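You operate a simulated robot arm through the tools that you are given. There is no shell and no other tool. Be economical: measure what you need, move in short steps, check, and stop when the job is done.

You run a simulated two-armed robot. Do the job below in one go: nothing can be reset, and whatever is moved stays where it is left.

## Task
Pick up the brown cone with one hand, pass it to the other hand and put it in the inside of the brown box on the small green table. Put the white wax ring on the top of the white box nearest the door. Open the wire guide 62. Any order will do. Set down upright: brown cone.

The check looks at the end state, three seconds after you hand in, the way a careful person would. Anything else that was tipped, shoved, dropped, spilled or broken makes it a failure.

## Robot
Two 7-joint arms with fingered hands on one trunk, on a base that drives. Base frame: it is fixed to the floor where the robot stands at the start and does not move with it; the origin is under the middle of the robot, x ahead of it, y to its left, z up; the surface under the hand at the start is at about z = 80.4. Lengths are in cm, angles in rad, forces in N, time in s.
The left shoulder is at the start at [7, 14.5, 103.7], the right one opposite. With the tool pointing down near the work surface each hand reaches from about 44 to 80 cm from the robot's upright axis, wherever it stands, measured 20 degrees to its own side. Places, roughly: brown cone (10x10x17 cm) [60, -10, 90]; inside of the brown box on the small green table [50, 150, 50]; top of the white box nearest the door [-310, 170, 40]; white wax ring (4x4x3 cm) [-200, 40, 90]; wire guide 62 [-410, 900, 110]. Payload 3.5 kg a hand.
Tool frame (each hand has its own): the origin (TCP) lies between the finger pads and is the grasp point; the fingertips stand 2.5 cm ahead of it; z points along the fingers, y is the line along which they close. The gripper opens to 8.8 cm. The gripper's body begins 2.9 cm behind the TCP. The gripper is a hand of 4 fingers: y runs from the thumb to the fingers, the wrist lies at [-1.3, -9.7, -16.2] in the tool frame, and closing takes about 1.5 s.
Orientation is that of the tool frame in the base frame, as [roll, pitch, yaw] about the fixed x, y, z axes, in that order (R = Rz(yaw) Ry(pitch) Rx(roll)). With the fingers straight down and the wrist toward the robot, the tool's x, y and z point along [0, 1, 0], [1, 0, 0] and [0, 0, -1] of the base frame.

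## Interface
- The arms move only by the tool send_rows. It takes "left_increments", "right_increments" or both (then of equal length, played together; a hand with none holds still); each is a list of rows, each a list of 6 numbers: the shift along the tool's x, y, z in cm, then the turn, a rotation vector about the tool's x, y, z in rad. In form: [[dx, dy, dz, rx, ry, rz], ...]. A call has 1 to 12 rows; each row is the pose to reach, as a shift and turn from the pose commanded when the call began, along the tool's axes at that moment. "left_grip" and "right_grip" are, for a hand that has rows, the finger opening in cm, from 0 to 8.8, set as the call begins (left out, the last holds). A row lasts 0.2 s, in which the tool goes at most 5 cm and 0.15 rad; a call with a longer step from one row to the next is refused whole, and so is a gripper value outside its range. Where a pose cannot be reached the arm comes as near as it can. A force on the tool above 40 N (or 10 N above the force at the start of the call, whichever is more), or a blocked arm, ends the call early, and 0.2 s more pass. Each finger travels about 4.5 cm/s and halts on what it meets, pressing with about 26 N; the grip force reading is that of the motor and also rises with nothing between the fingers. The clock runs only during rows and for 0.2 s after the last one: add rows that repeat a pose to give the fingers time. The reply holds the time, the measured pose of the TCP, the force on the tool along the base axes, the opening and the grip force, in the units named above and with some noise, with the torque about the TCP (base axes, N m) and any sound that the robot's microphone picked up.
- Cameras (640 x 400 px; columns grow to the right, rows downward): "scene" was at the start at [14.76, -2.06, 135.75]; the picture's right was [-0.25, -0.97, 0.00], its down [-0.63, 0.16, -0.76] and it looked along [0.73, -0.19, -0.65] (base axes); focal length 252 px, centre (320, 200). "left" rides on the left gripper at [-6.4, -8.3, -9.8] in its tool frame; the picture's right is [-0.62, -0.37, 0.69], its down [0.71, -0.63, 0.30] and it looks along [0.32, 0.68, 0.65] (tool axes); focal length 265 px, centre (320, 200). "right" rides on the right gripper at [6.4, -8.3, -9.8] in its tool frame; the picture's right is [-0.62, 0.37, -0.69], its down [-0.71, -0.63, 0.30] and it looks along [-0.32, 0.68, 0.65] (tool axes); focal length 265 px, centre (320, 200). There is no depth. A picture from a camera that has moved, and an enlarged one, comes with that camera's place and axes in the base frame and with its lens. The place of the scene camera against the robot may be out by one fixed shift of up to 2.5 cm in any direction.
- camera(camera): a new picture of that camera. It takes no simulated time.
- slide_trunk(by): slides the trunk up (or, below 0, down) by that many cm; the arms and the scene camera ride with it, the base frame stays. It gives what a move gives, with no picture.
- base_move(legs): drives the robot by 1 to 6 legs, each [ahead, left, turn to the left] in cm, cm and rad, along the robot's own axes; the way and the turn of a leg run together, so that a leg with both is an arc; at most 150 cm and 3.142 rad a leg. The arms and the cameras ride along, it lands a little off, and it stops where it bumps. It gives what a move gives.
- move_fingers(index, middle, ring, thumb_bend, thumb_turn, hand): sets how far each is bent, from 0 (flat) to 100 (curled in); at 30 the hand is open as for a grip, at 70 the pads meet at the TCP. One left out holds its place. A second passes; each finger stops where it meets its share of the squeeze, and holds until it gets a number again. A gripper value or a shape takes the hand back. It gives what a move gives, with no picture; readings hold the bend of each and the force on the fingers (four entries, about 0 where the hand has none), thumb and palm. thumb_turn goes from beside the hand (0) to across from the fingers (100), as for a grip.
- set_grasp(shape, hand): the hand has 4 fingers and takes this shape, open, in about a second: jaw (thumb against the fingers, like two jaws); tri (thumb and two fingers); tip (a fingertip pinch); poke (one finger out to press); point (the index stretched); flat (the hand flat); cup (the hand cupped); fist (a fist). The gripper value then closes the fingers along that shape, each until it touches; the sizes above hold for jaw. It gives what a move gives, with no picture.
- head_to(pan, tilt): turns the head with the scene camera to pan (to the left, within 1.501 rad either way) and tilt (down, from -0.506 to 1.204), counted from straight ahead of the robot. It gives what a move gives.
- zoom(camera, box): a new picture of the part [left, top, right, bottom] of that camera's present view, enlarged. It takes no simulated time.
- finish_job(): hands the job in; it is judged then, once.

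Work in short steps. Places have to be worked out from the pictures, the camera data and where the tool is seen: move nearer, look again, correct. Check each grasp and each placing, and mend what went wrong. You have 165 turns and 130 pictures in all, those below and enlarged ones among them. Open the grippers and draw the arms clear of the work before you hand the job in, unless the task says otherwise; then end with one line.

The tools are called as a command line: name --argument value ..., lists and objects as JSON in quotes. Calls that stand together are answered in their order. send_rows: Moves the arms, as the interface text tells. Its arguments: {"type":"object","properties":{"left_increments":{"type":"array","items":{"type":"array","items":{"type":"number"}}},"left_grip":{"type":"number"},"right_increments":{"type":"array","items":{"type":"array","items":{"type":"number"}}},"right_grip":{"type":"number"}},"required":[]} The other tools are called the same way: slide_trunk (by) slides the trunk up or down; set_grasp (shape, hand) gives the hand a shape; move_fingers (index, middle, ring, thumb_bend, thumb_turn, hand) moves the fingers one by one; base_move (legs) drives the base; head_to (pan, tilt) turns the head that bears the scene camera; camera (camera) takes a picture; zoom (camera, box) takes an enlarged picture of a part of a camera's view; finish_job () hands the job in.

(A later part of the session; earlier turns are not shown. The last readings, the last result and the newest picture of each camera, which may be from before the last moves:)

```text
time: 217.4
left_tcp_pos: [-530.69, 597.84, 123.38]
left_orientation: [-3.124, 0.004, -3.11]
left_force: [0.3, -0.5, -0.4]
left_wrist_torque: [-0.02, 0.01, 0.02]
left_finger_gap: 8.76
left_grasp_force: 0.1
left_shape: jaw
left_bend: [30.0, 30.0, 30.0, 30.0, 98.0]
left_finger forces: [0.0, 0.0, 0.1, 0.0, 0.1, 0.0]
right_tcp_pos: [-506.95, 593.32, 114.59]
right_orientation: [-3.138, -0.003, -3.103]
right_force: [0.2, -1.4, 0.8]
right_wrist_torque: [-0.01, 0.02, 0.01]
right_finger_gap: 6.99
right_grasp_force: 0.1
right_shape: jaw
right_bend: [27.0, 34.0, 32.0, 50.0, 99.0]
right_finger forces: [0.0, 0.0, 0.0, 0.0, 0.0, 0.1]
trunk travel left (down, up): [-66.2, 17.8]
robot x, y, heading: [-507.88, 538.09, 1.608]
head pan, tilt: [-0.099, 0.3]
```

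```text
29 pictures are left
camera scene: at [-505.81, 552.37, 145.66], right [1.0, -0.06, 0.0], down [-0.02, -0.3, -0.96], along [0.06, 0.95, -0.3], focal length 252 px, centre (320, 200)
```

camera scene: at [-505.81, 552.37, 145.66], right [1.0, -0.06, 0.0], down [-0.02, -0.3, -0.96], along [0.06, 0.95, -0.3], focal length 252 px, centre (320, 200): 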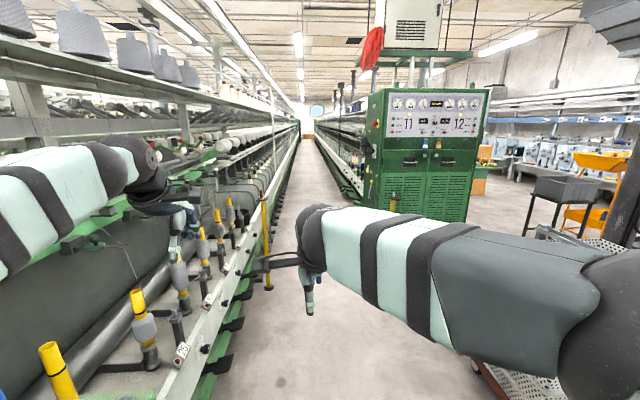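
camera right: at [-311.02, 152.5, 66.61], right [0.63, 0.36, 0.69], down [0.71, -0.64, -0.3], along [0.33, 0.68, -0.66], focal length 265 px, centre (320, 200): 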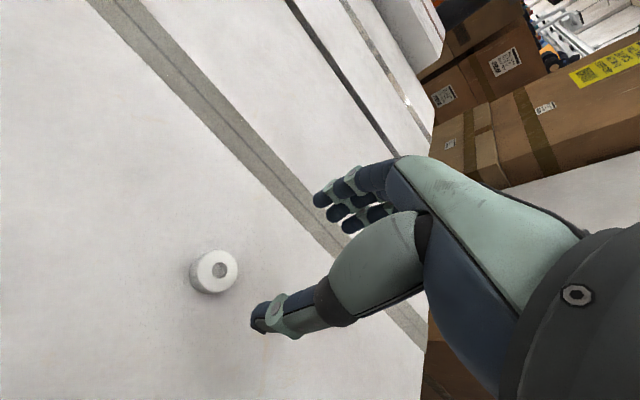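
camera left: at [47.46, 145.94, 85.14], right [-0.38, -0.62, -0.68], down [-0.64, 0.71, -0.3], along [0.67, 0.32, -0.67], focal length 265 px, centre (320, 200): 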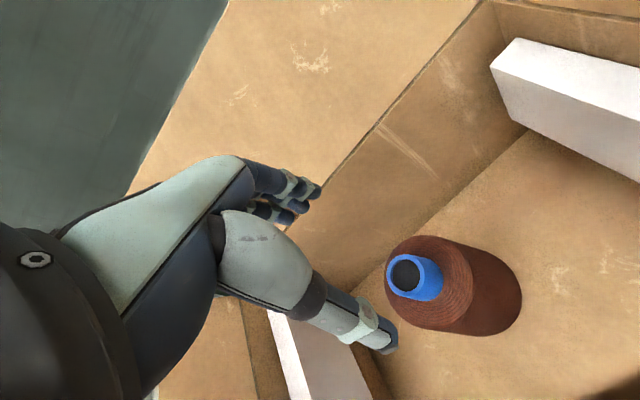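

I'm nearer the left frame than planned (x≈−508). Zoom at where guide 62 should be, and see clearances.

zoom --camera "scene" --box '[300, 80, 420, 220]'

zoom --camera "scene" --box '[90, 130, 310, 400]'

```text
2.86 times, centred on (360, 150) of scene
camera zoom: at [-505.81, 552.37, 145.66], right [1.0, -0.06, 0.0], down [-0.02, -0.3, -0.96], along [0.06, 0.95, -0.3], focal length 720 px, centre (206, 343)
```

zoom: 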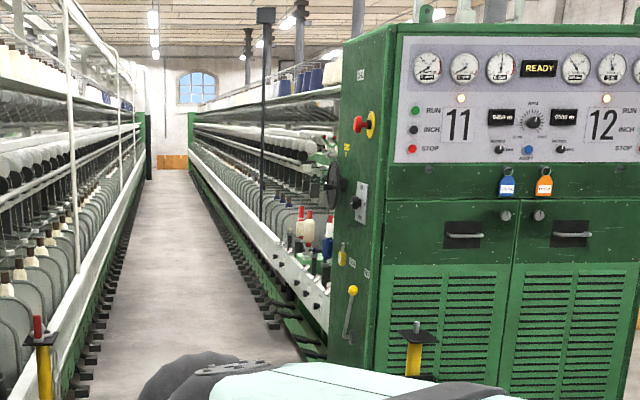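

```text
1.48 times, centred on (200, 265) of scene
camera zoom: at [-505.81, 552.37, 145.66], right [1.0, -0.06, 0.0], down [-0.02, -0.3, -0.96], along [0.06, 0.95, -0.3], focal length 374 px, centre (498, 104)
```

zoom: 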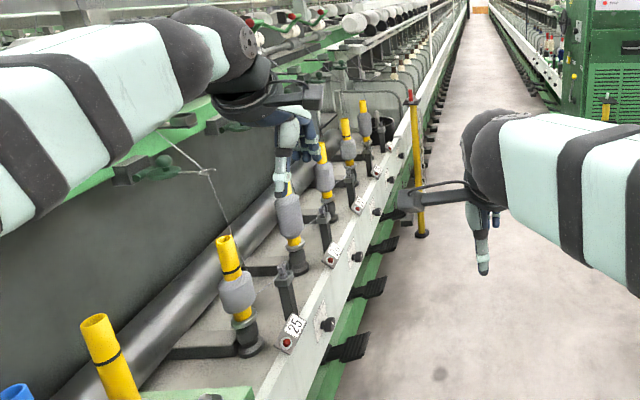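

The left hand is uncomfortably near the left frame's bobbins. I raise the trunk and strafe right away from it before anything else.

slide_trunk --by 16

base_move --legs '[[0, -32, -0.04]]'

head_to --pan -0.5 --tilt 0.4

camera --camera "scene"

```text
time: 219.2
left_tcp_pos: [-530.71, 597.97, 139.28]
left_orientation: [-3.125, 0.002, -3.11]
left_force: [-1.3, 0.4, 0.6]
left_wrist_torque: [0.04, 0.02, 0.01]
left_finger_gap: 8.75
left_grasp_force: 0.1
left_shape: jaw
left_bend: [30.0, 30.0, 30.0, 30.0, 98.0]
left_finger forces: [0.1, 0.0, 0.1, 0.0, 0.0, 0.0]
right_tcp_pos: [-507.1, 593.34, 130.66]
right_orientation: [-3.136, -0.002, -3.102]
right_force: [-0.2, 0.2, -0.2]
right_wrist_torque: [0.03, -0.01, 0.02]
right_finger_gap: 6.98
right_grasp_force: 0.0
right_shape: jaw
right_bend: [27.0, 34.0, 32.0, 50.0, 99.0]
right_finger forces: [0.1, 0.0, 0.0, 0.1, 0.0, 0.0]
trunk travel left (down, up): [-82.2, 1.8]
robot x, y, heading: [-507.74, 537.93, 1.613]
head pan, tilt: [-0.099, 0.3]
```

```text
time: 221.3
left_tcp_pos: [-496.21, 599.44, 139.15]
left_orientation: [-3.126, 0.007, 3.127]
left_force: [0.1, -0.8, -0.3]
left_wrist_torque: [0.0, -0.01, 0.01]
left_finger_gap: 8.76
left_grasp_force: 0.1
left_shape: jaw
left_bend: [30.0, 30.0, 30.0, 30.0, 98.0]
left_finger forces: [0.1, 0.0, 0.0, 0.0, 0.0, 0.0]
right_tcp_pos: [-472.83, 593.65, 130.49]
right_orientation: [-3.136, 0.0, 3.135]
right_force: [0.1, -0.4, 0.8]
right_wrist_torque: [0.01, 0.01, -0.01]
right_finger_gap: 6.98
right_grasp_force: 0.0
right_shape: jaw
right_bend: [27.0, 34.0, 32.0, 50.0, 99.0]
right_finger forces: [0.1, 0.0, 0.1, 0.0, 0.1, 0.0]
trunk travel left (down, up): [-82.2, 1.8]
robot x, y, heading: [-475.63, 538.5, 1.559]
head pan, tilt: [-0.099, 0.3]
```

```text
time: 222.2
left_tcp_pos: [-495.99, 599.51, 139.41]
left_orientation: [-3.126, 0.004, 3.128]
left_force: [-0.2, 0.6, -0.1]
left_wrist_torque: [0.01, 0.01, 0.03]
left_finger_gap: 8.78
left_grasp_force: 0.0
left_shape: jaw
left_bend: [30.0, 30.0, 30.0, 30.0, 98.0]
left_finger forces: [0.0, 0.1, 0.0, 0.0, 0.1, 0.0]
right_tcp_pos: [-472.49, 593.76, 130.57]
right_orientation: [-3.137, -0.003, 3.133]
right_force: [0.2, 0.1, 0.3]
right_wrist_torque: [0.0, 0.0, 0.02]
right_finger_gap: 6.96
right_grasp_force: 0.1
right_shape: jaw
right_bend: [27.0, 34.0, 32.0, 50.0, 99.0]
right_finger forces: [0.1, 0.1, 0.1, 0.1, 0.0, 0.1]
trunk travel left (down, up): [-82.2, 1.8]
robot x, y, heading: [-475.45, 538.57, 1.558]
head pan, tilt: [-0.499, 0.4]
```

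```text
26 pictures are left
camera scene: at [-469.63, 551.68, 160.73], right [0.87, -0.48, 0.0], down [-0.19, -0.34, -0.92], along [0.45, 0.81, -0.39], focal length 252 px, centre (320, 200)
```

scene: 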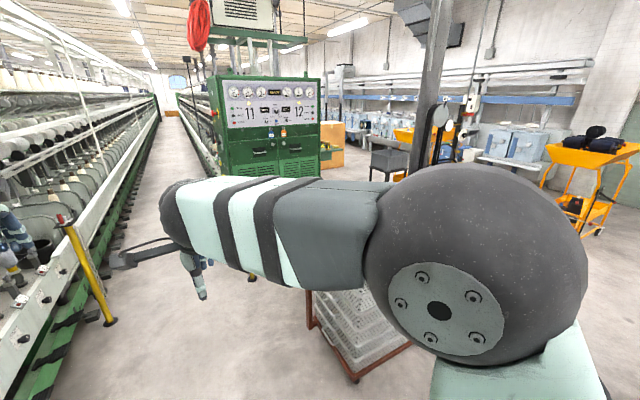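

Space here is good. I turn right to face the right-hand frame side (heading ~0) and draw both hands in closer to the body.

base_move --legs '[[0, 0, -1.558]]'

send_rows --left_increments '[[0, -3, 0, 0, 0, 0], [0, -6, 0, 0, 0, 0], [0, -9, 0, 0, 0, 0], [0, -12, 0, 0, 0, 0], [0, -15, 0, 0, 0, 0]]' --right_increments '[[-4, -2, 0, 0, 0, 0], [-8, -4, 0, 0, 0, 0], [-12, -6, 0, 0, 0, 0], [-16, -8, 0, 0, 0, 0], [-18, -10, 0, 0, 0, 0]]'

base_move --legs '[[-14, 100, 0], [0, 100, 0]]'

head_to --pan 0.9 --tilt 0.5

camera --camera "scene"

```text
time: 226.4
left_tcp_pos: [-414.82, 558.82, 139.24]
left_orientation: [-3.127, 0.003, 1.56]
left_force: [0.2, 0.3, 0.2]
left_wrist_torque: [-0.05, -0.03, 0.01]
left_finger_gap: 8.74
left_grasp_force: 0.0
left_shape: jaw
left_bend: [30.0, 30.0, 30.0, 30.0, 98.0]
left_finger forces: [0.0, 0.0, 0.1, 0.1, 0.1, 0.0]
right_tcp_pos: [-420.71, 535.54, 130.59]
right_orientation: [-3.137, -0.001, 1.567]
right_force: [-0.6, 0.2, -1.4]
right_wrist_torque: [0.01, 0.01, -0.03]
right_finger_gap: 7.01
right_grasp_force: 0.1
right_shape: jaw
right_bend: [27.0, 34.0, 32.0, 50.0, 99.0]
right_finger forces: [0.0, 0.1, 0.1, 0.0, 0.0, 0.0]
trunk travel left (down, up): [-82.2, 1.8]
robot x, y, heading: [-476.03, 538.51, -0.008]
head pan, tilt: [-0.499, 0.4]
```

```text
time: 227.6
left_tcp_pos: [-430.62, 558.85, 139.88]
left_orientation: [-3.13, 0.001, 1.558]
left_force: [0.6, -0.4, 0.7]
left_wrist_torque: [0.02, 0.0, 0.0]
left_finger_gap: 8.78
left_grasp_force: 0.0
left_shape: jaw
left_bend: [30.0, 30.0, 30.0, 30.0, 98.0]
left_finger forces: [0.1, 0.0, 0.0, 0.0, 0.0, 0.0]
right_tcp_pos: [-430.91, 517.12, 130.93]
right_orientation: [-3.141, -0.002, 1.567]
right_force: [-0.4, -0.8, -1.0]
right_wrist_torque: [-0.01, 0.01, -0.02]
right_finger_gap: 7.0
right_grasp_force: 0.1
right_shape: jaw
right_bend: [27.0, 34.0, 32.0, 50.0, 99.0]
right_finger forces: [0.0, 0.0, 0.0, 0.0, 0.0, 0.0]
trunk travel left (down, up): [-82.2, 1.8]
robot x, y, heading: [-475.84, 538.53, -0.004]
head pan, tilt: [-0.499, 0.4]
```

```text
time: 237.9
left_tcp_pos: [-445.19, 763.92, 139.59]
left_orientation: [-3.127, 0.002, 1.563]
left_force: [0.7, -0.7, -0.2]
left_wrist_torque: [0.02, -0.01, -0.03]
left_finger_gap: 8.77
left_grasp_force: 0.1
left_shape: jaw
left_bend: [30.0, 30.0, 30.0, 30.0, 98.0]
left_finger forces: [0.0, 0.0, 0.0, 0.0, 0.1, 0.0]
right_tcp_pos: [-445.23, 722.26, 130.76]
right_orientation: [-3.137, -0.003, 1.57]
right_force: [-1.0, 0.7, 0.3]
right_wrist_torque: [0.04, 0.01, 0.02]
right_finger_gap: 6.97
right_grasp_force: 0.1
right_shape: jaw
right_bend: [27.0, 34.0, 32.0, 50.0, 99.0]
right_finger forces: [0.1, 0.1, 0.0, 0.0, 0.1, 0.1]
trunk travel left (down, up): [-82.2, 1.8]
robot x, y, heading: [-490.88, 743.42, 0.001]
head pan, tilt: [-0.499, 0.4]
```

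```text
time: 239.4
left_tcp_pos: [-445.07, 764.06, 139.75]
left_orientation: [-3.126, 0.002, 1.564]
left_force: [-0.3, 0.0, 0.2]
left_wrist_torque: [0.04, 0.0, 0.0]
left_finger_gap: 8.78
left_grasp_force: 0.1
left_shape: jaw
left_bend: [30.0, 30.0, 30.0, 30.0, 98.0]
left_finger forces: [0.1, 0.0, 0.0, 0.0, 0.1, 0.0]
right_tcp_pos: [-445.2, 722.49, 130.86]
right_orientation: [-3.136, -0.002, 1.571]
right_force: [0.4, -0.5, 0.2]
right_wrist_torque: [-0.01, 0.01, -0.02]
right_finger_gap: 7.01
right_grasp_force: 0.1
right_shape: jaw
right_bend: [27.0, 34.0, 32.0, 50.0, 99.0]
right_finger forces: [0.1, 0.1, 0.0, 0.0, 0.1, 0.1]
trunk travel left (down, up): [-82.2, 1.8]
robot x, y, heading: [-490.6, 743.34, 0.003]
head pan, tilt: [0.901, 0.499]
```

```text
25 pictures are left
camera scene: at [-478.3, 750.62, 159.81], right [0.78, -0.62, 0.0], down [-0.3, -0.37, -0.88], along [0.55, 0.69, -0.48], focal length 252 px, centre (320, 200)
```

scene: 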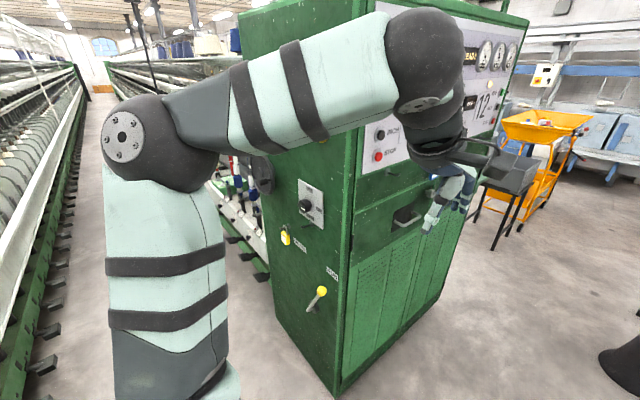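

I continue along the aisle, slightly farther from the cabinet's side knobs, by 145 cm, then look at the frame in front.

base_move --legs '[[-3, 70, 0], [0, 72, 0]]'

head_to --pan 0.0 --tilt 0.6

camera --camera "scene"

```text
time: 246.7
left_tcp_pos: [-446.5, 904.67, 139.72]
left_orientation: [-3.126, 0.003, 1.556]
left_force: [0.1, -0.2, 1.2]
left_wrist_torque: [0.04, -0.01, -0.01]
left_finger_gap: 8.77
left_grasp_force: 0.1
left_shape: jaw
left_bend: [30.0, 30.0, 30.0, 30.0, 98.0]
left_finger forces: [0.1, 0.0, 0.0, 0.0, 0.0, 0.0]
right_tcp_pos: [-446.91, 863.14, 130.89]
right_orientation: [-3.136, -0.003, 1.561]
right_force: [-0.3, -0.4, 0.6]
right_wrist_torque: [0.01, 0.02, 0.01]
right_finger_gap: 7.0
right_grasp_force: 0.1
right_shape: jaw
right_bend: [27.0, 34.0, 32.0, 50.0, 99.0]
right_finger forces: [0.0, 0.1, 0.0, 0.0, 0.0, 0.0]
trunk travel left (down, up): [-82.2, 1.8]
robot x, y, heading: [-492.36, 884.86, -0.01]
head pan, tilt: [0.901, 0.499]
```

```text
time: 247.9
left_tcp_pos: [-446.53, 904.88, 139.77]
left_orientation: [-3.125, 0.003, 1.555]
left_force: [-0.1, -0.4, -0.1]
left_wrist_torque: [-0.04, -0.01, -0.01]
left_finger_gap: 8.75
left_grasp_force: 0.0
left_shape: jaw
left_bend: [30.0, 30.0, 30.0, 30.0, 98.0]
left_finger forces: [0.0, 0.0, 0.0, 0.0, 0.0, 0.1]
right_tcp_pos: [-446.94, 863.25, 130.9]
right_orientation: [-3.138, -0.002, 1.562]
right_force: [0.2, 0.0, -0.3]
right_wrist_torque: [0.03, 0.01, 0.02]
right_finger_gap: 6.98
right_grasp_force: 0.1
right_shape: jaw
right_bend: [27.0, 34.0, 32.0, 50.0, 99.0]
right_finger forces: [0.0, 0.1, 0.0, 0.1, 0.1, 0.0]
trunk travel left (down, up): [-82.2, 1.8]
robot x, y, heading: [-492.11, 884.62, -0.01]
head pan, tilt: [0.0, 0.6]
```

```text
24 pictures are left
camera scene: at [-476.7, 884.48, 158.91], right [-0.01, -1.0, 0.0], down [-0.56, 0.0, -0.83], along [0.83, -0.01, -0.56], focal length 252 px, centre (320, 200)
```

scene: 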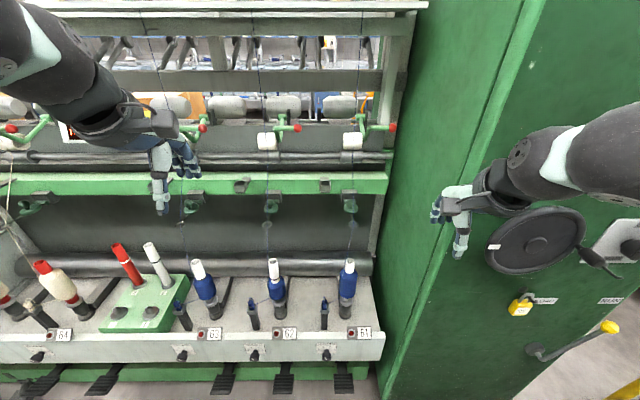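

Labels 61, 62, 63 are visible. I zoom on position 62's column.

zoom --camera "scene" --box '[170, 165, 400, 350]'

zoom --camera "scene" --box '[225, 170, 325, 260]'

```text
2.16 times, centred on (285, 258) of scene
camera zoom: at [-476.7, 884.48, 158.91], right [-0.01, -1.0, 0.0], down [-0.56, 0.0, -0.83], along [0.83, -0.01, -0.56], focal length 545 px, centre (396, 76)
```

zoom: 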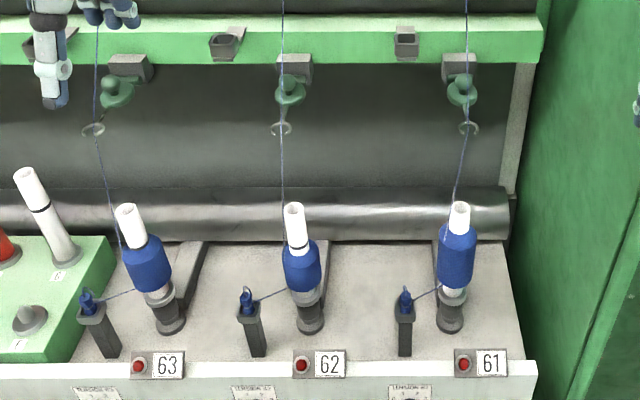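

```text
4.44 times, centred on (275, 215) of scene
camera zoom: at [-476.7, 884.48, 158.91], right [-0.01, -1.0, 0.0], down [-0.56, 0.0, -0.83], along [0.83, -0.01, -0.56], focal length 1121 px, centre (520, 133)
```

zoom: 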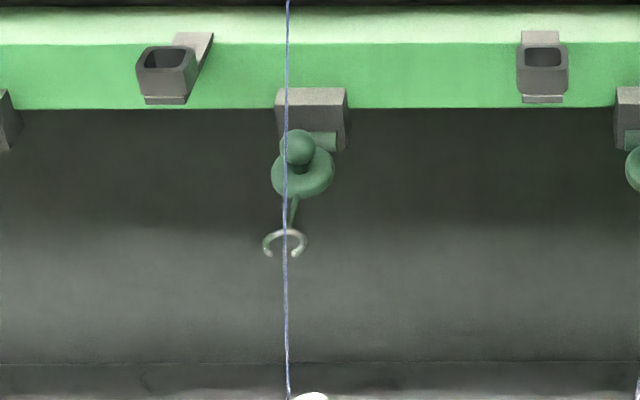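

Guide 62: a hinged green lappet with a ball knob at about (−410, 899.7, 112), yarn through its wire eye; it should flip up. I'll push it up from below with an extended index finger, to the right of the yarn. First shift 22 cm left, take a poke shape with the right hand and turn it to point forward, well back from the frame.

base_move --legs '[[0, 22, 0.01]]'

set_grasp --hand "right" --shape "poke"

send_rows --right_increments '[[0, 0, 0, -0.066, 0.114, 0.066], [0, 0, 0, -0.132, 0.228, 0.132], [0, 0, 0, -0.198, 0.342, 0.198], [0, 0, 0, -0.264, 0.456, 0.264], [0, 0, 0, -0.33, 0.57, 0.33], [0, 0, 0, -0.396, 0.684, 0.396], [0, 0, 0, -0.462, 0.798, 0.462], [0, 0, 0, -0.528, 0.912, 0.528], [0, 0, 0, -0.594, 1.026, 0.594], [0, 0, 0, -0.66, 1.14, 0.66], [0, 0, 0, -0.726, 1.254, 0.726], [0, 0, 0, -0.792, 1.368, 0.792]]'

camera --camera "scene"

camera --camera "right"

```text
time: 249.7
left_tcp_pos: [-446.83, 927.97, 139.67]
left_orientation: [-3.125, 0.001, 1.571]
left_force: [0.6, 0.0, -0.1]
left_wrist_torque: [0.04, 0.01, -0.01]
left_finger_gap: 8.77
left_grasp_force: 0.1
left_shape: jaw
left_bend: [30.0, 30.0, 30.0, 30.0, 98.0]
left_finger forces: [0.1, 0.1, 0.1, 0.0, 0.0, 0.0]
right_tcp_pos: [-446.56, 886.32, 130.81]
right_orientation: [-3.137, -0.007, 1.577]
right_force: [0.5, -0.2, -0.5]
right_wrist_torque: [0.0, -0.01, -0.02]
right_finger_gap: 6.97
right_grasp_force: 0.0
right_shape: jaw
right_bend: [27.0, 34.0, 32.0, 50.0, 99.0]
right_finger forces: [0.0, 0.1, 0.0, 0.1, 0.1, 0.0]
trunk travel left (down, up): [-82.2, 1.8]
robot x, y, heading: [-492.21, 907.47, 0.006]
head pan, tilt: [0.0, 0.6]
```

```text
time: 250.6
left_tcp_pos: [-446.82, 928.43, 139.67]
left_orientation: [-3.125, 0.006, 1.569]
left_force: [0.2, -0.2, 0.8]
left_wrist_torque: [0.01, -0.01, 0.0]
left_finger_gap: 8.75
left_grasp_force: 0.1
left_shape: jaw
left_bend: [30.0, 30.0, 30.0, 30.0, 98.0]
left_finger forces: [0.0, 0.1, 0.0, 0.0, 0.1, 0.0]
right_tcp_pos: [-446.58, 886.9, 130.91]
right_orientation: [-3.137, -0.002, 1.578]
right_force: [0.8, 0.4, -0.1]
right_wrist_torque: [-0.02, 0.01, 0.0]
right_finger_gap: 0.0
right_grasp_force: 0.0
right_shape: poke
right_bend: [70.0, 70.0, 99.0, 100.0, 100.0]
right_finger forces: [0.0, 0.0, 0.1, 0.1, 0.0, 0.0]
trunk travel left (down, up): [-82.2, 1.8]
robot x, y, heading: [-491.92, 907.23, 0.008]
head pan, tilt: [0.0, 0.6]
```

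```text
time: 253.2
left_tcp_pos: [-446.79, 928.71, 139.59]
left_orientation: [-3.126, 0.007, 1.571]
left_force: [0.5, 0.0, -0.2]
left_wrist_torque: [-0.05, 0.0, -0.02]
left_finger_gap: 8.79
left_grasp_force: 0.0
left_shape: jaw
left_bend: [30.0, 30.0, 30.0, 30.0, 98.0]
left_finger forces: [0.0, 0.0, 0.0, 0.0, 0.0, 0.0]
right_tcp_pos: [-442.73, 886.84, 131.87]
right_orientation: [2.678, -1.515, 1.017]
right_force: [0.0, 1.4, -0.4]
right_wrist_torque: [0.02, 0.01, 0.0]
right_finger_gap: 0.0
right_grasp_force: 0.0
right_shape: poke
right_bend: [70.0, 70.0, 99.0, 100.0, 100.0]
right_finger forces: [0.0, 0.0, 0.0, 0.1, 0.0, 0.0]
right hand out of reach, approached as far as the arm can: row 8, 9, 10, 11, 12
trunk travel left (down, up): [-82.2, 1.8]
robot x, y, heading: [-492.25, 907.61, 0.007]
head pan, tilt: [0.0, 0.6]
```

```text
21 pictures are left
camera scene: at [-476.63, 907.94, 158.89], right [0.01, -1.0, 0.0], down [-0.57, -0.01, -0.82], along [0.82, 0.0, -0.57], focal length 252 px, centre (320, 200)
```

scene: 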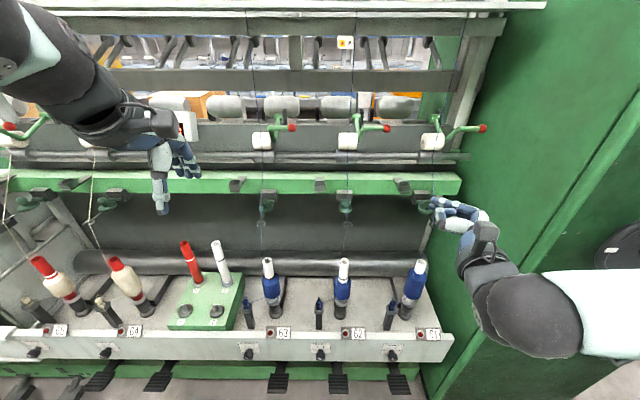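

```text
20 pictures are left
camera right: at [-455.34, 889.08, 138.56], right [-0.41, -0.71, -0.58], down [-0.09, 0.66, -0.74], along [0.91, -0.25, -0.34], focal length 265 px, centre (320, 200)
```

right: 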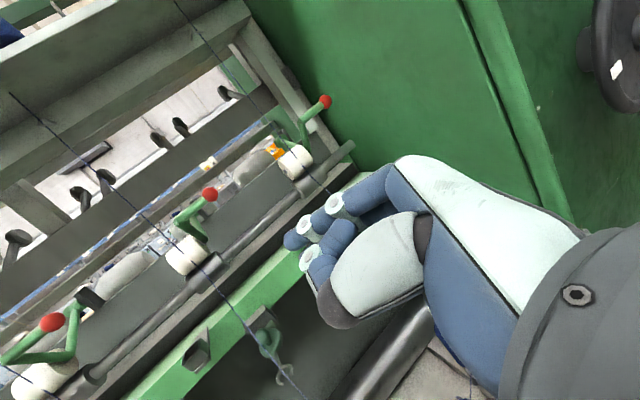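

Poke curls the index to the TCP; I'd rather have the index stretched. I set index nearly straight, others curled, and check.

move_fingers --hand "right" --index 15 --middle 100 --ring 100 --thumb_bend 100 --thumb_turn 100

zoom --camera "scene" --box '[320, 150, 540, 320]'

camera --camera "right"

```text
time: 254.2
left_tcp_pos: [-446.67, 928.11, 139.74]
left_orientation: [-3.125, 0.003, 1.571]
left_force: [0.4, 0.1, -0.3]
left_wrist_torque: [-0.02, -0.01, 0.01]
left_finger_gap: 8.76
left_grasp_force: 0.1
left_shape: jaw
left_bend: [30.0, 30.0, 30.0, 30.0, 98.0]
left_finger forces: [0.0, 0.1, 0.0, 0.1, 0.1, 0.0]
right_tcp_pos: [-442.89, 886.33, 131.67]
right_orientation: [2.765, -1.523, 0.93]
right_force: [-1.1, 0.6, 0.6]
right_wrist_torque: [0.03, -0.02, 0.01]
right_finger_gap: 2.69
right_grasp_force: 0.1
right_shape: fingers
right_bend: [15.0, 100.0, 100.0, 100.0, 100.0]
right_finger forces: [0.0, 0.0, 0.1, 0.0, 0.0, 0.1]
trunk travel left (down, up): [-82.2, 1.8]
robot x, y, heading: [-492.25, 907.23, 0.005]
head pan, tilt: [0.0, 0.6]
```

```text
2.35 times, centred on (430, 235) of scene
camera zoom: at [-476.67, 907.36, 158.9], right [0.01, -1.0, 0.0], down [-0.57, 0.0, -0.82], along [0.82, 0.01, -0.57], focal length 593 px, centre (61, 118)
```

zoom: 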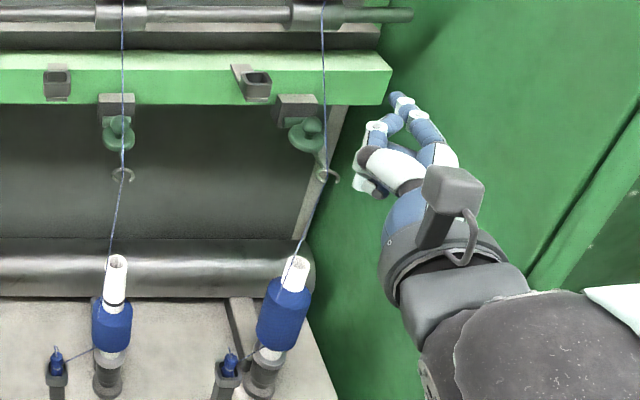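

```text
18 pictures are left
camera right: at [-455.36, 888.55, 138.48], right [-0.41, -0.7, -0.58], down [-0.09, 0.67, -0.74], along [0.91, -0.25, -0.34], focal length 265 px, centre (320, 200)
```

right: 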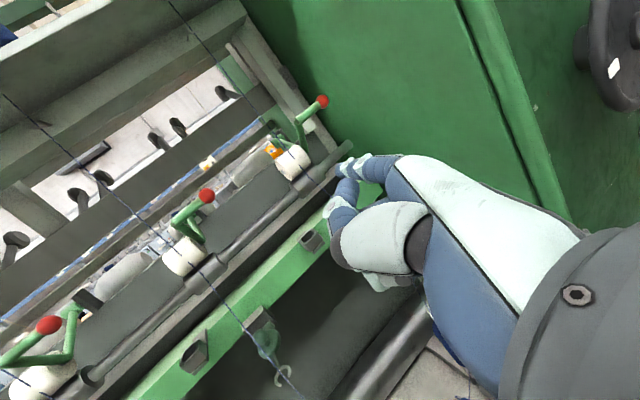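

The right fist would lie on the yarn side of the finger. The mirrored left hand is better (fist to the right, away from yarn 62). I turn the right hand back down and swing the left into the mirrored pointing pose, both well back from the frame.

send_rows --left_increments '[[0, 0, 0, -0.066, -0.114, -0.066], [0, 0, 0, -0.132, -0.228, -0.132], [0, 0, 0, -0.198, -0.342, -0.198], [0, 0, 0, -0.264, -0.456, -0.264], [0, 0, 0, -0.33, -0.57, -0.33], [0, 0, 0, -0.396, -0.684, -0.396], [0, 0, 0, -0.462, -0.798, -0.462], [0, 0, 0, -0.528, -0.912, -0.528], [0, 0, 0, -0.594, -1.026, -0.594], [0, 0, 0, -0.66, -1.14, -0.66], [0, 0, 0, -0.726, -1.254, -0.726], [0, 0, 0, -0.792, -1.368, -0.792]]' --right_increments '[[-0.1, -0.2, -0.3, 0.066, -0.114, -0.066], [-0.2, -0.4, -0.6, 0.132, -0.228, -0.132], [-0.3, -0.6, -0.9, 0.198, -0.342, -0.198], [-0.4, -0.8, -1.2, 0.264, -0.456, -0.264], [-0.5, -1, -1.5, 0.33, -0.57, -0.33], [-0.6, -1.2, -1.8, 0.396, -0.684, -0.396], [-0.7, -1.4, -2.1, 0.462, -0.798, -0.462], [-0.8, -1.6, -2.4, 0.528, -0.912, -0.528], [-0.9, -1.8, -2.7, 0.594, -1.026, -0.594], [-1, -2, -3, 0.66, -1.14, -0.66], [-1.1, -2.1, -3.3, 0.726, -1.254, -0.726], [-1.1, -2.1, -3.3, 0.792, -1.368, -0.792]]'

move_fingers --hand "left" --index 15 --middle 100 --ring 100 --thumb_bend 100 --thumb_turn 100

base_move --legs '[[0, -25, 0]]'

camera --camera "scene"

```text
time: 256.8
left_tcp_pos: [-446.64, 928.14, 139.91]
left_orientation: [2.881, 1.515, 2.335]
left_force: [0.1, 0.6, 0.1]
left_wrist_torque: [0.03, 0.03, 0.0]
left_finger_gap: 8.74
left_grasp_force: 0.1
left_shape: jaw
left_bend: [30.0, 30.0, 30.0, 30.0, 98.0]
left_finger forces: [0.0, 0.1, 0.1, 0.0, 0.0, 0.0]
right_tcp_pos: [-446.69, 886.62, 130.6]
right_orientation: [-3.136, -0.001, 1.576]
right_force: [-0.2, 0.0, -0.3]
right_wrist_torque: [-0.01, -0.01, 0.01]
right_finger_gap: 2.73
right_grasp_force: 0.0
right_shape: fingers
right_bend: [15.0, 100.0, 100.0, 100.0, 100.0]
right_finger forces: [0.0, 0.0, 0.0, 0.0, 0.0, 0.0]
trunk travel left (down, up): [-82.2, 1.8]
robot x, y, heading: [-492.13, 907.01, 0.009]
head pan, tilt: [0.0, 0.6]
```

```text
time: 257.8
left_tcp_pos: [-446.79, 928.06, 139.86]
left_orientation: [2.947, 1.514, 2.4]
left_force: [-0.5, 0.5, 0.4]
left_wrist_torque: [0.03, -0.03, 0.0]
left_finger_gap: 2.71
left_grasp_force: 0.1
left_shape: fingers
left_bend: [15.0, 100.0, 100.0, 100.0, 100.0]
left_finger forces: [0.1, 0.1, 0.0, 0.0, 0.0, 0.1]
right_tcp_pos: [-446.77, 886.59, 130.74]
right_orientation: [-3.138, -0.003, 1.577]
right_force: [-0.8, 0.3, -0.1]
right_wrist_torque: [0.0, 0.0, -0.02]
right_finger_gap: 2.72
right_grasp_force: 0.1
right_shape: fingers
right_bend: [15.0, 100.0, 100.0, 100.0, 100.0]
right_finger forces: [0.0, 0.0, 0.1, 0.1, 0.1, 0.0]
trunk travel left (down, up): [-82.2, 1.8]
robot x, y, heading: [-492.21, 907.32, 0.006]
head pan, tilt: [0.0, 0.6]
```

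```text
time: 259.6
left_tcp_pos: [-446.62, 903.27, 139.71]
left_orientation: [2.949, 1.515, 2.41]
left_force: [-0.5, -0.5, 0.4]
left_wrist_torque: [0.01, -0.01, 0.04]
left_finger_gap: 2.75
left_grasp_force: 0.0
left_shape: fingers
left_bend: [15.0, 100.0, 100.0, 100.0, 100.0]
left_finger forces: [0.0, 0.0, 0.0, 0.1, 0.0, 0.0]
right_tcp_pos: [-446.33, 861.65, 130.7]
right_orientation: [-3.136, 0.001, 1.583]
right_force: [-0.3, -0.4, 0.8]
right_wrist_torque: [-0.01, 0.02, 0.0]
right_finger_gap: 2.72
right_grasp_force: 0.0
right_shape: fingers
right_bend: [15.0, 100.0, 100.0, 100.0, 100.0]
right_finger forces: [0.0, 0.0, 0.1, 0.0, 0.0, 0.0]
trunk travel left (down, up): [-82.2, 1.8]
robot x, y, heading: [-491.68, 881.98, 0.01]
head pan, tilt: [0.0, 0.6]
```

```text
17 pictures are left
camera scene: at [-476.42, 882.34, 158.9], right [0.02, -1.0, 0.0], down [-0.56, -0.01, -0.82], along [0.82, 0.01, -0.57], focal length 252 px, centre (320, 200)
```

scene: 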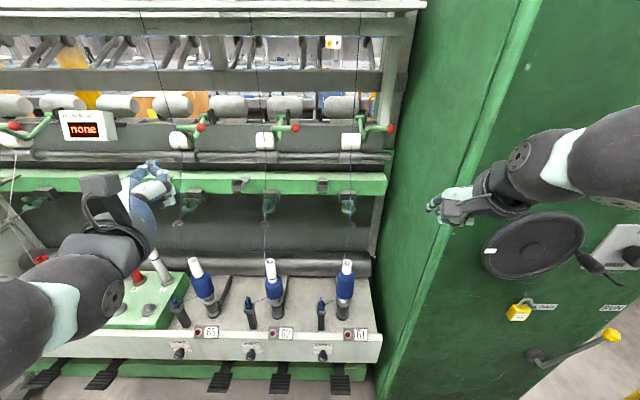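

The finger points straight forward and the fist is to its right, as wanted; a display reads "none" (likely showing the open guide). Ball is at (−408, 900.1, 111.3), lappet underside ≈ z 109. I lower the left hand to fingertip height 106 while still back from the frame.

send_rows --left_increments '[[4.2, -1.44, 1, 0, 0, 0], [8.4, -2.88, 2, 0, 0, 0], [12.6, -4.3, 3, 0, 0, 0], [16.8, -5.75, 4, 0, 0, 0], [21, -7.2, 5, 0, 0, 0], [25.2, -8.6, 6, 0, 0, 0], [29.4, -10.1, 7, 0, 0, 0], [33.5, -11.5, 8, 0, 0, 0], [33.5, -11.5, 8, 0, 0, 0]]'

camera --camera "scene"

camera --camera "left"

```text
time: 261.6
left_tcp_pos: [-434.27, 896.85, 111.06]
left_orientation: [2.977, 1.512, 2.433]
left_force: [0.2, -0.2, -0.7]
left_wrist_torque: [0.01, -0.02, 0.0]
left_finger_gap: 2.72
left_grasp_force: 0.0
left_shape: fingers
left_bend: [15.0, 100.0, 100.0, 100.0, 100.0]
left_finger forces: [0.1, 0.0, 0.0, 0.1, 0.1, 0.1]
left hand out of reach, approached as far as the arm can: row 1, 2, 3, 4, 5, 6, 7, 8, 9
right_tcp_pos: [-446.4, 861.49, 130.72]
right_orientation: [-3.137, -0.002, 1.585]
right_force: [-0.4, -0.5, -0.1]
right_wrist_torque: [-0.01, 0.02, 0.01]
right_finger_gap: 2.71
right_grasp_force: 0.0
right_shape: fingers
right_bend: [15.0, 100.0, 100.0, 100.0, 100.0]
right_finger forces: [0.0, 0.0, 0.0, 0.0, 0.0, 0.1]
trunk travel left (down, up): [-82.2, 1.8]
robot x, y, heading: [-491.45, 882.02, 0.013]
head pan, tilt: [0.0, 0.6]
```

```text
16 pictures are left
camera scene: at [-476.39, 882.08, 158.91], right [0.02, -1.0, 0.0], down [-0.57, -0.01, -0.82], along [0.82, 0.01, -0.57], focal length 252 px, centre (320, 200)
```

scene: 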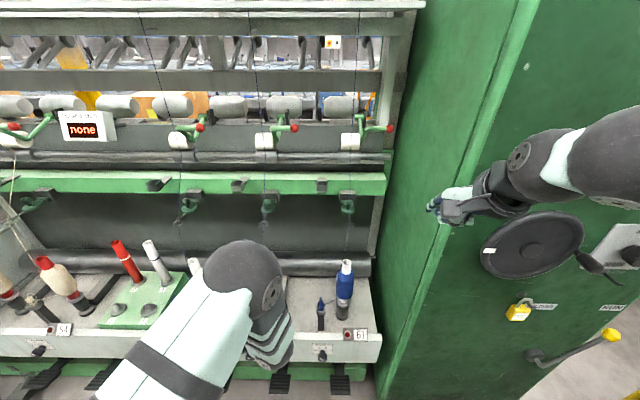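

```text
15 pictures are left
camera left: at [-446.69, 894.57, 117.93], right [0.43, -0.7, 0.58], down [-0.1, -0.67, -0.74], along [0.9, 0.26, -0.35], focal length 265 px, centre (320, 200)
```

left: 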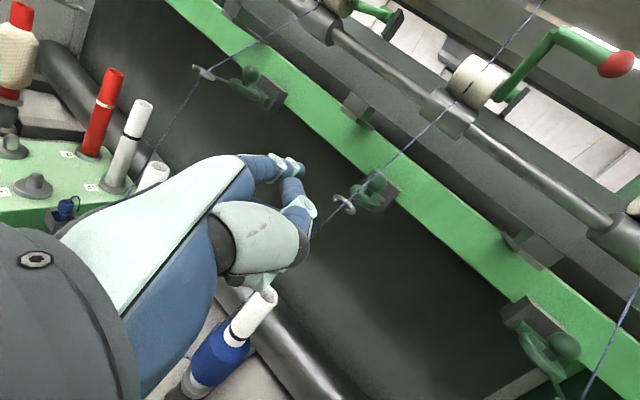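

The left camera confirms the ball at (−408, 900.7, 111) and shows the fingertip left of the yarn. I shift right ~7 cm and down ~4.5 while staying back from the yarn.

send_rows --left_increments '[[0.2, -3.1, 1.95, 0, 0, 0], [0.37, -6.24, 3.86, 0, 0, 0], [2.6, -6.3, 4, 0, 0, 0], [4.84, -4.6, 6.83, 0, 0, 0], [4.84, -4.6, 6.83, 0, 0, 0]]'

camera --camera "left"

```text
time: 262.8
left_tcp_pos: [-431.1, 889.74, 105.91]
left_orientation: [2.878, 1.512, 2.337]
left_force: [-0.5, -0.4, 0.1]
left_wrist_torque: [-0.02, 0.01, 0.05]
left_finger_gap: 2.69
left_grasp_force: 0.1
left_shape: fingers
left_bend: [15.0, 100.0, 100.0, 100.0, 100.0]
left_finger forces: [0.0, 0.1, 0.1, 0.0, 0.0, 0.1]
left hand out of reach, approached as far as the arm can: row 1, 2, 3
right_tcp_pos: [-446.4, 861.46, 130.58]
right_orientation: [-3.135, -0.002, 1.586]
right_force: [0.6, -0.1, 0.1]
right_wrist_torque: [0.02, -0.02, -0.02]
right_finger_gap: 2.75
right_grasp_force: 0.1
right_shape: fingers
right_bend: [15.0, 100.0, 100.0, 100.0, 100.0]
right_finger forces: [0.1, 0.0, 0.0, 0.1, 0.0, 0.0]
trunk travel left (down, up): [-82.2, 1.8]
robot x, y, heading: [-491.81, 881.89, 0.017]
head pan, tilt: [0.0, 0.6]
```

```text
14 pictures are left
camera left: at [-443.5, 887.36, 112.79], right [0.43, -0.7, 0.57], down [-0.09, -0.67, -0.74], along [0.9, 0.27, -0.35], focal length 265 px, centre (320, 200)
```

left: 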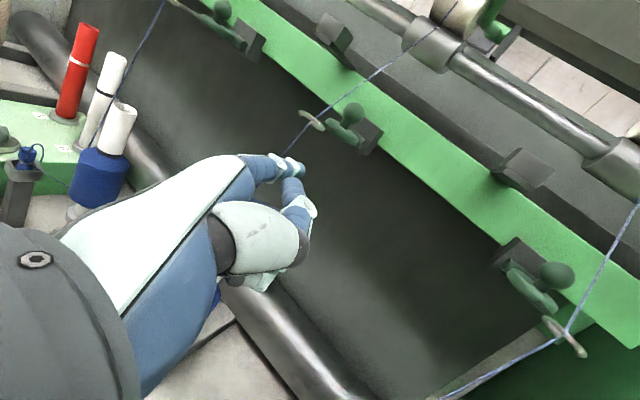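

From two left-camera views: wire eye (−420.5, 899.8, 109.2), ball (−412.4, 900, 111.7). Fingertip is at about (−421.7, 897.2, 105.5). I slide the finger forward under the right edge of the lappet plate, below contact height.

send_rows --left_increments '[[0, 1.9, 2.65, 0, 0, 0], [0, 3.75, 5.3, 0, 0, 0], [0, 5.59, 7.89, 0, 0, 0], [0, 5.59, 7.89, 0, 0, 0]]'

camera --camera "left"

zoom --camera "scene" --box '[210, 160, 330, 260]'

```text
time: 263.8
left_tcp_pos: [-421.19, 890.53, 105.64]
left_orientation: [2.901, 1.511, 2.362]
left_force: [0.1, -0.4, 0.2]
left_wrist_torque: [0.03, -0.02, -0.01]
left_finger_gap: 2.72
left_grasp_force: 0.1
left_shape: fingers
left_bend: [15.0, 100.0, 100.0, 100.0, 100.0]
left_finger forces: [0.0, 0.0, 0.0, 0.0, 0.0, 0.0]
right_tcp_pos: [-446.34, 861.32, 130.74]
right_orientation: [-3.136, -0.005, 1.584]
right_force: [0.0, -0.4, -0.3]
right_wrist_torque: [0.01, 0.02, 0.0]
right_finger_gap: 2.71
right_grasp_force: 0.0
right_shape: fingers
right_bend: [15.0, 100.0, 100.0, 100.0, 100.0]
right_finger forces: [0.1, 0.0, 0.1, 0.0, 0.0, 0.0]
trunk travel left (down, up): [-82.2, 1.8]
robot x, y, heading: [-492.11, 881.75, 0.013]
head pan, tilt: [0.0, 0.6]
```

```text
13 pictures are left
camera left: at [-433.61, 888.21, 112.48], right [0.43, -0.7, 0.57], down [-0.09, -0.67, -0.74], along [0.9, 0.27, -0.35], focal length 265 px, centre (320, 200)
```

left: 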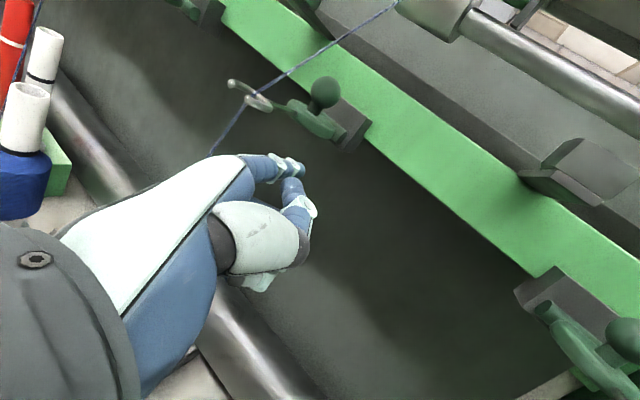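

```text
4.00 times, centred on (270, 210) of scene
camera zoom: at [-476.39, 881.99, 158.9], right [0.01, -1.0, 0.0], down [-0.57, -0.01, -0.82], along [0.82, 0.01, -0.57], focal length 1009 px, centre (520, 160)
```

zoom: 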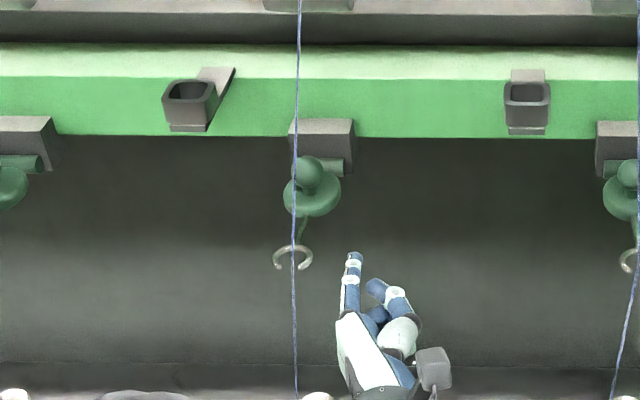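

The fingertip sits under the plate but ~1 cm too far right of its edge. I shift left 0.8 cm and lift 5.4 cm in small steps.

send_rows --left_increments '[[-0.03, 0.84, -0.17, 0, 0, 0], [-1.42, 0.86, -0.22, 0, 0, 0], [-2.81, 0.89, -0.28, 0, 0, 0], [-4.22, 0.76, -0.59, 0, 0, 0], [-5.41, 0.73, -0.72, 0, 0, 0], [-5.41, 0.73, -0.72, 0, 0, 0]]'

zoom --camera "scene" --box '[210, 140, 330, 240]'

camera --camera "left"

```text
time: 265.2
left_tcp_pos: [-421.02, 891.29, 111.12]
left_orientation: [2.903, 1.511, 2.364]
left_force: [-0.3, -0.5, -0.6]
left_wrist_torque: [-0.04, 0.0, 0.03]
left_finger_gap: 2.73
left_grasp_force: 0.0
left_shape: fingers
left_bend: [15.0, 100.0, 100.0, 100.0, 100.0]
left_finger forces: [0.1, 0.0, 0.1, 0.0, 0.1, 0.1]
right_tcp_pos: [-446.35, 861.44, 130.73]
right_orientation: [-3.136, -0.001, 1.586]
right_force: [-0.1, -0.9, 0.1]
right_wrist_torque: [0.02, -0.03, 0.0]
right_finger_gap: 2.73
right_grasp_force: 0.0
right_shape: fingers
right_bend: [15.0, 100.0, 100.0, 100.0, 100.0]
right_finger forces: [0.0, 0.0, 0.0, 0.0, 0.0, 0.1]
trunk travel left (down, up): [-82.2, 1.8]
robot x, y, heading: [-491.86, 881.85, 0.017]
head pan, tilt: [0.0, 0.6]
```

```text
4.00 times, centred on (270, 190) of scene
camera zoom: at [-476.39, 881.97, 158.9], right [0.01, -1.0, 0.0], down [-0.57, -0.01, -0.82], along [0.82, 0.01, -0.57], focal length 1009 px, centre (520, 240)
```

zoom: 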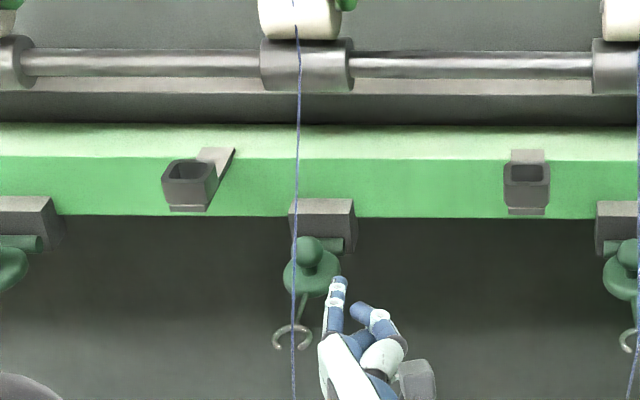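

```text
10 pictures are left
camera left: at [-433.58, 888.9, 117.94], right [0.43, -0.7, 0.57], down [-0.09, -0.67, -0.74], along [0.9, 0.27, -0.35], focal length 265 px, centre (320, 200)
```

left: 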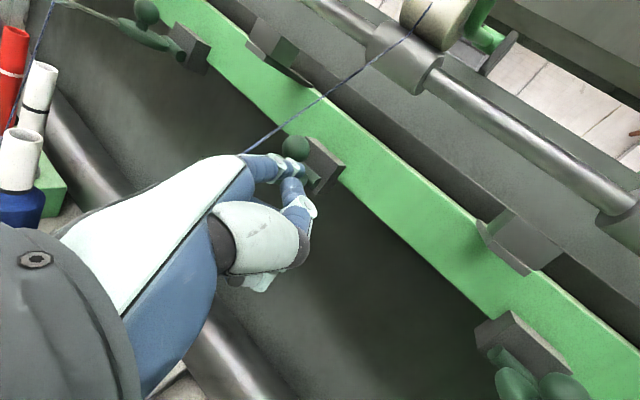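

The finger passed just in front-right of the plate without touching. I go back down, move 2.4 cm farther in and 1 cm left, and lift again.

send_rows --left_increments '[[2.58, -0.05, 0.1, 0, 0, 0], [5.17, -0.1, 0.21, 0, 0, 0], [5.17, 0.95, 0.97, 0, 0, 0], [5.18, 2.01, 1.71, 0, 0, 0], [3.99, 2.03, 1.66, 0, 0, 0], [2.6, 2.06, 1.61, 0, 0, 0], [1.21, 2.09, 1.55, 0, 0, 0], [-0.19, 2.06, 1.41, 0, 0, 0], [-1.38, 2.08, 1.37, 0, 0, 0], [-2.57, 2.21, 1.49, 0, 0, 0], [-2.57, 2.21, 1.49, 0, 0, 0]]'

zoom --camera "scene" --box '[210, 140, 330, 240]'

```text
time: 267.6
left_tcp_pos: [-418.5, 892.2, 113.65]
left_orientation: [2.949, 1.513, 2.41]
left_force: [-0.4, 0.3, 0.5]
left_wrist_torque: [-0.01, 0.0, 0.02]
left_finger_gap: 2.72
left_grasp_force: 0.0
left_shape: fingers
left_bend: [15.0, 100.0, 100.0, 100.0, 100.0]
left_finger forces: [0.1, 0.1, 0.0, 0.0, 0.0, 0.0]
right_tcp_pos: [-446.35, 861.51, 130.69]
right_orientation: [-3.138, -0.001, 1.585]
right_force: [0.7, 0.4, 0.2]
right_wrist_torque: [0.0, 0.02, -0.01]
right_finger_gap: 2.75
right_grasp_force: 0.0
right_shape: fingers
right_bend: [15.0, 100.0, 100.0, 100.0, 100.0]
right_finger forces: [0.0, 0.0, 0.1, 0.1, 0.0, 0.0]
trunk travel left (down, up): [-82.2, 1.8]
robot x, y, heading: [-491.8, 881.88, 0.01]
head pan, tilt: [0.0, 0.6]
```

```text
4.00 times, centred on (270, 190) of scene
camera zoom: at [-476.39, 882.0, 158.9], right [0.01, -1.0, 0.0], down [-0.57, -0.01, -0.82], along [0.82, 0.01, -0.57], focal length 1009 px, centre (520, 240)
```

zoom: 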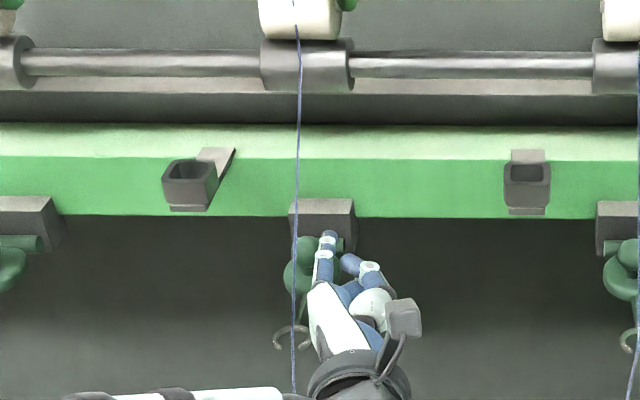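

No force and the lappet hasn't moved; I check the geometry from the left camera close up.

zoom --camera "left" --box '[230, 100, 390, 260]'

```text
2.50 times, centred on (310, 180) of left
camera zoom: at [-431.01, 889.83, 120.4], right [0.43, -0.7, 0.57], down [-0.09, -0.67, -0.74], along [0.9, 0.26, -0.35], focal length 664 px, centre (345, 250)
```

zoom: 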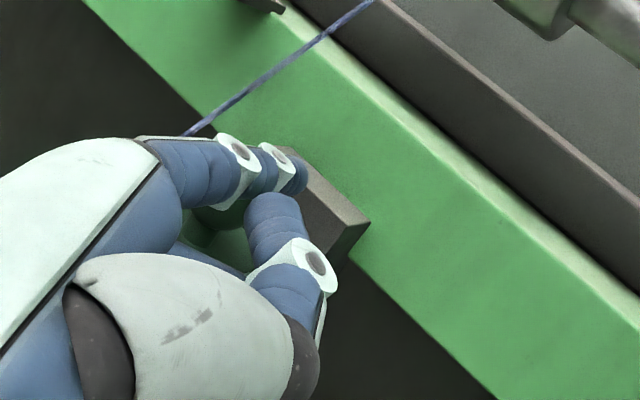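

The finger ended above the plate, having slipped past its edge. I retreat, go below again, 0.7 cm farther left and a bit less deep, and lift only to mid-height to see the contact.

send_rows --left_increments '[[-0.12, -2.36, -3.81, 0, 0, 0], [-0.22, -5.14, -7.35, 0, 0, 0], [3.78, -5.65, -6.93, 0, 0, 0], [7.96, -5.73, -6.76, 0, 0, 0], [8.02, -2.78, -3.9, 0, 0, 0], [8.06, -0.56, -1.65, 0, 0, 0], [5.88, -0.52, -1.74, 0, 0, 0], [3.89, -0.48, -1.82, 0, 0, 0], [2.4, -0.45, -1.88, 0, 0, 0], [2.4, -0.45, -1.88, 0, 0, 0]]'

zoom --camera "scene" --box '[230, 170, 310, 240]'

```text
time: 269.8
left_tcp_pos: [-420.22, 893.17, 111.15]
left_orientation: [2.923, 1.512, 2.385]
left_force: [-0.4, 0.0, -0.6]
left_wrist_torque: [-0.04, 0.0, 0.02]
left_finger_gap: 2.7
left_grasp_force: 0.2
left_shape: fingers
left_bend: [15.0, 100.0, 100.0, 100.0, 100.0]
left_finger forces: [0.1, 0.1, 0.0, 0.0, 0.0, 0.0]
right_tcp_pos: [-446.35, 861.51, 130.64]
right_orientation: [-3.136, -0.003, 1.585]
right_force: [-0.1, 0.7, 0.1]
right_wrist_torque: [-0.01, 0.01, -0.01]
right_finger_gap: 2.72
right_grasp_force: 0.1
right_shape: fingers
right_bend: [15.0, 100.0, 100.0, 100.0, 100.0]
right_finger forces: [0.0, 0.0, 0.0, 0.1, 0.0, 0.0]
trunk travel left (down, up): [-82.2, 1.8]
robot x, y, heading: [-492.12, 881.47, 0.016]
head pan, tilt: [0.0, 0.6]
```

```text
5.71 times, centred on (270, 205) of scene
camera zoom: at [-476.39, 881.98, 158.9], right [0.01, -1.0, 0.0], down [-0.57, -0.01, -0.82], along [0.82, 0.01, -0.57], focal length 1441 px, centre (606, 171)
```

zoom: 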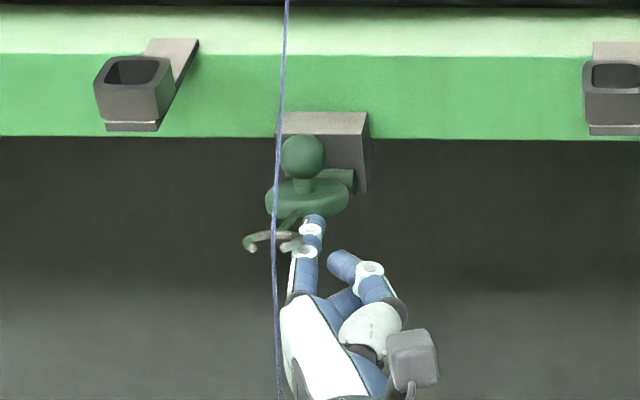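

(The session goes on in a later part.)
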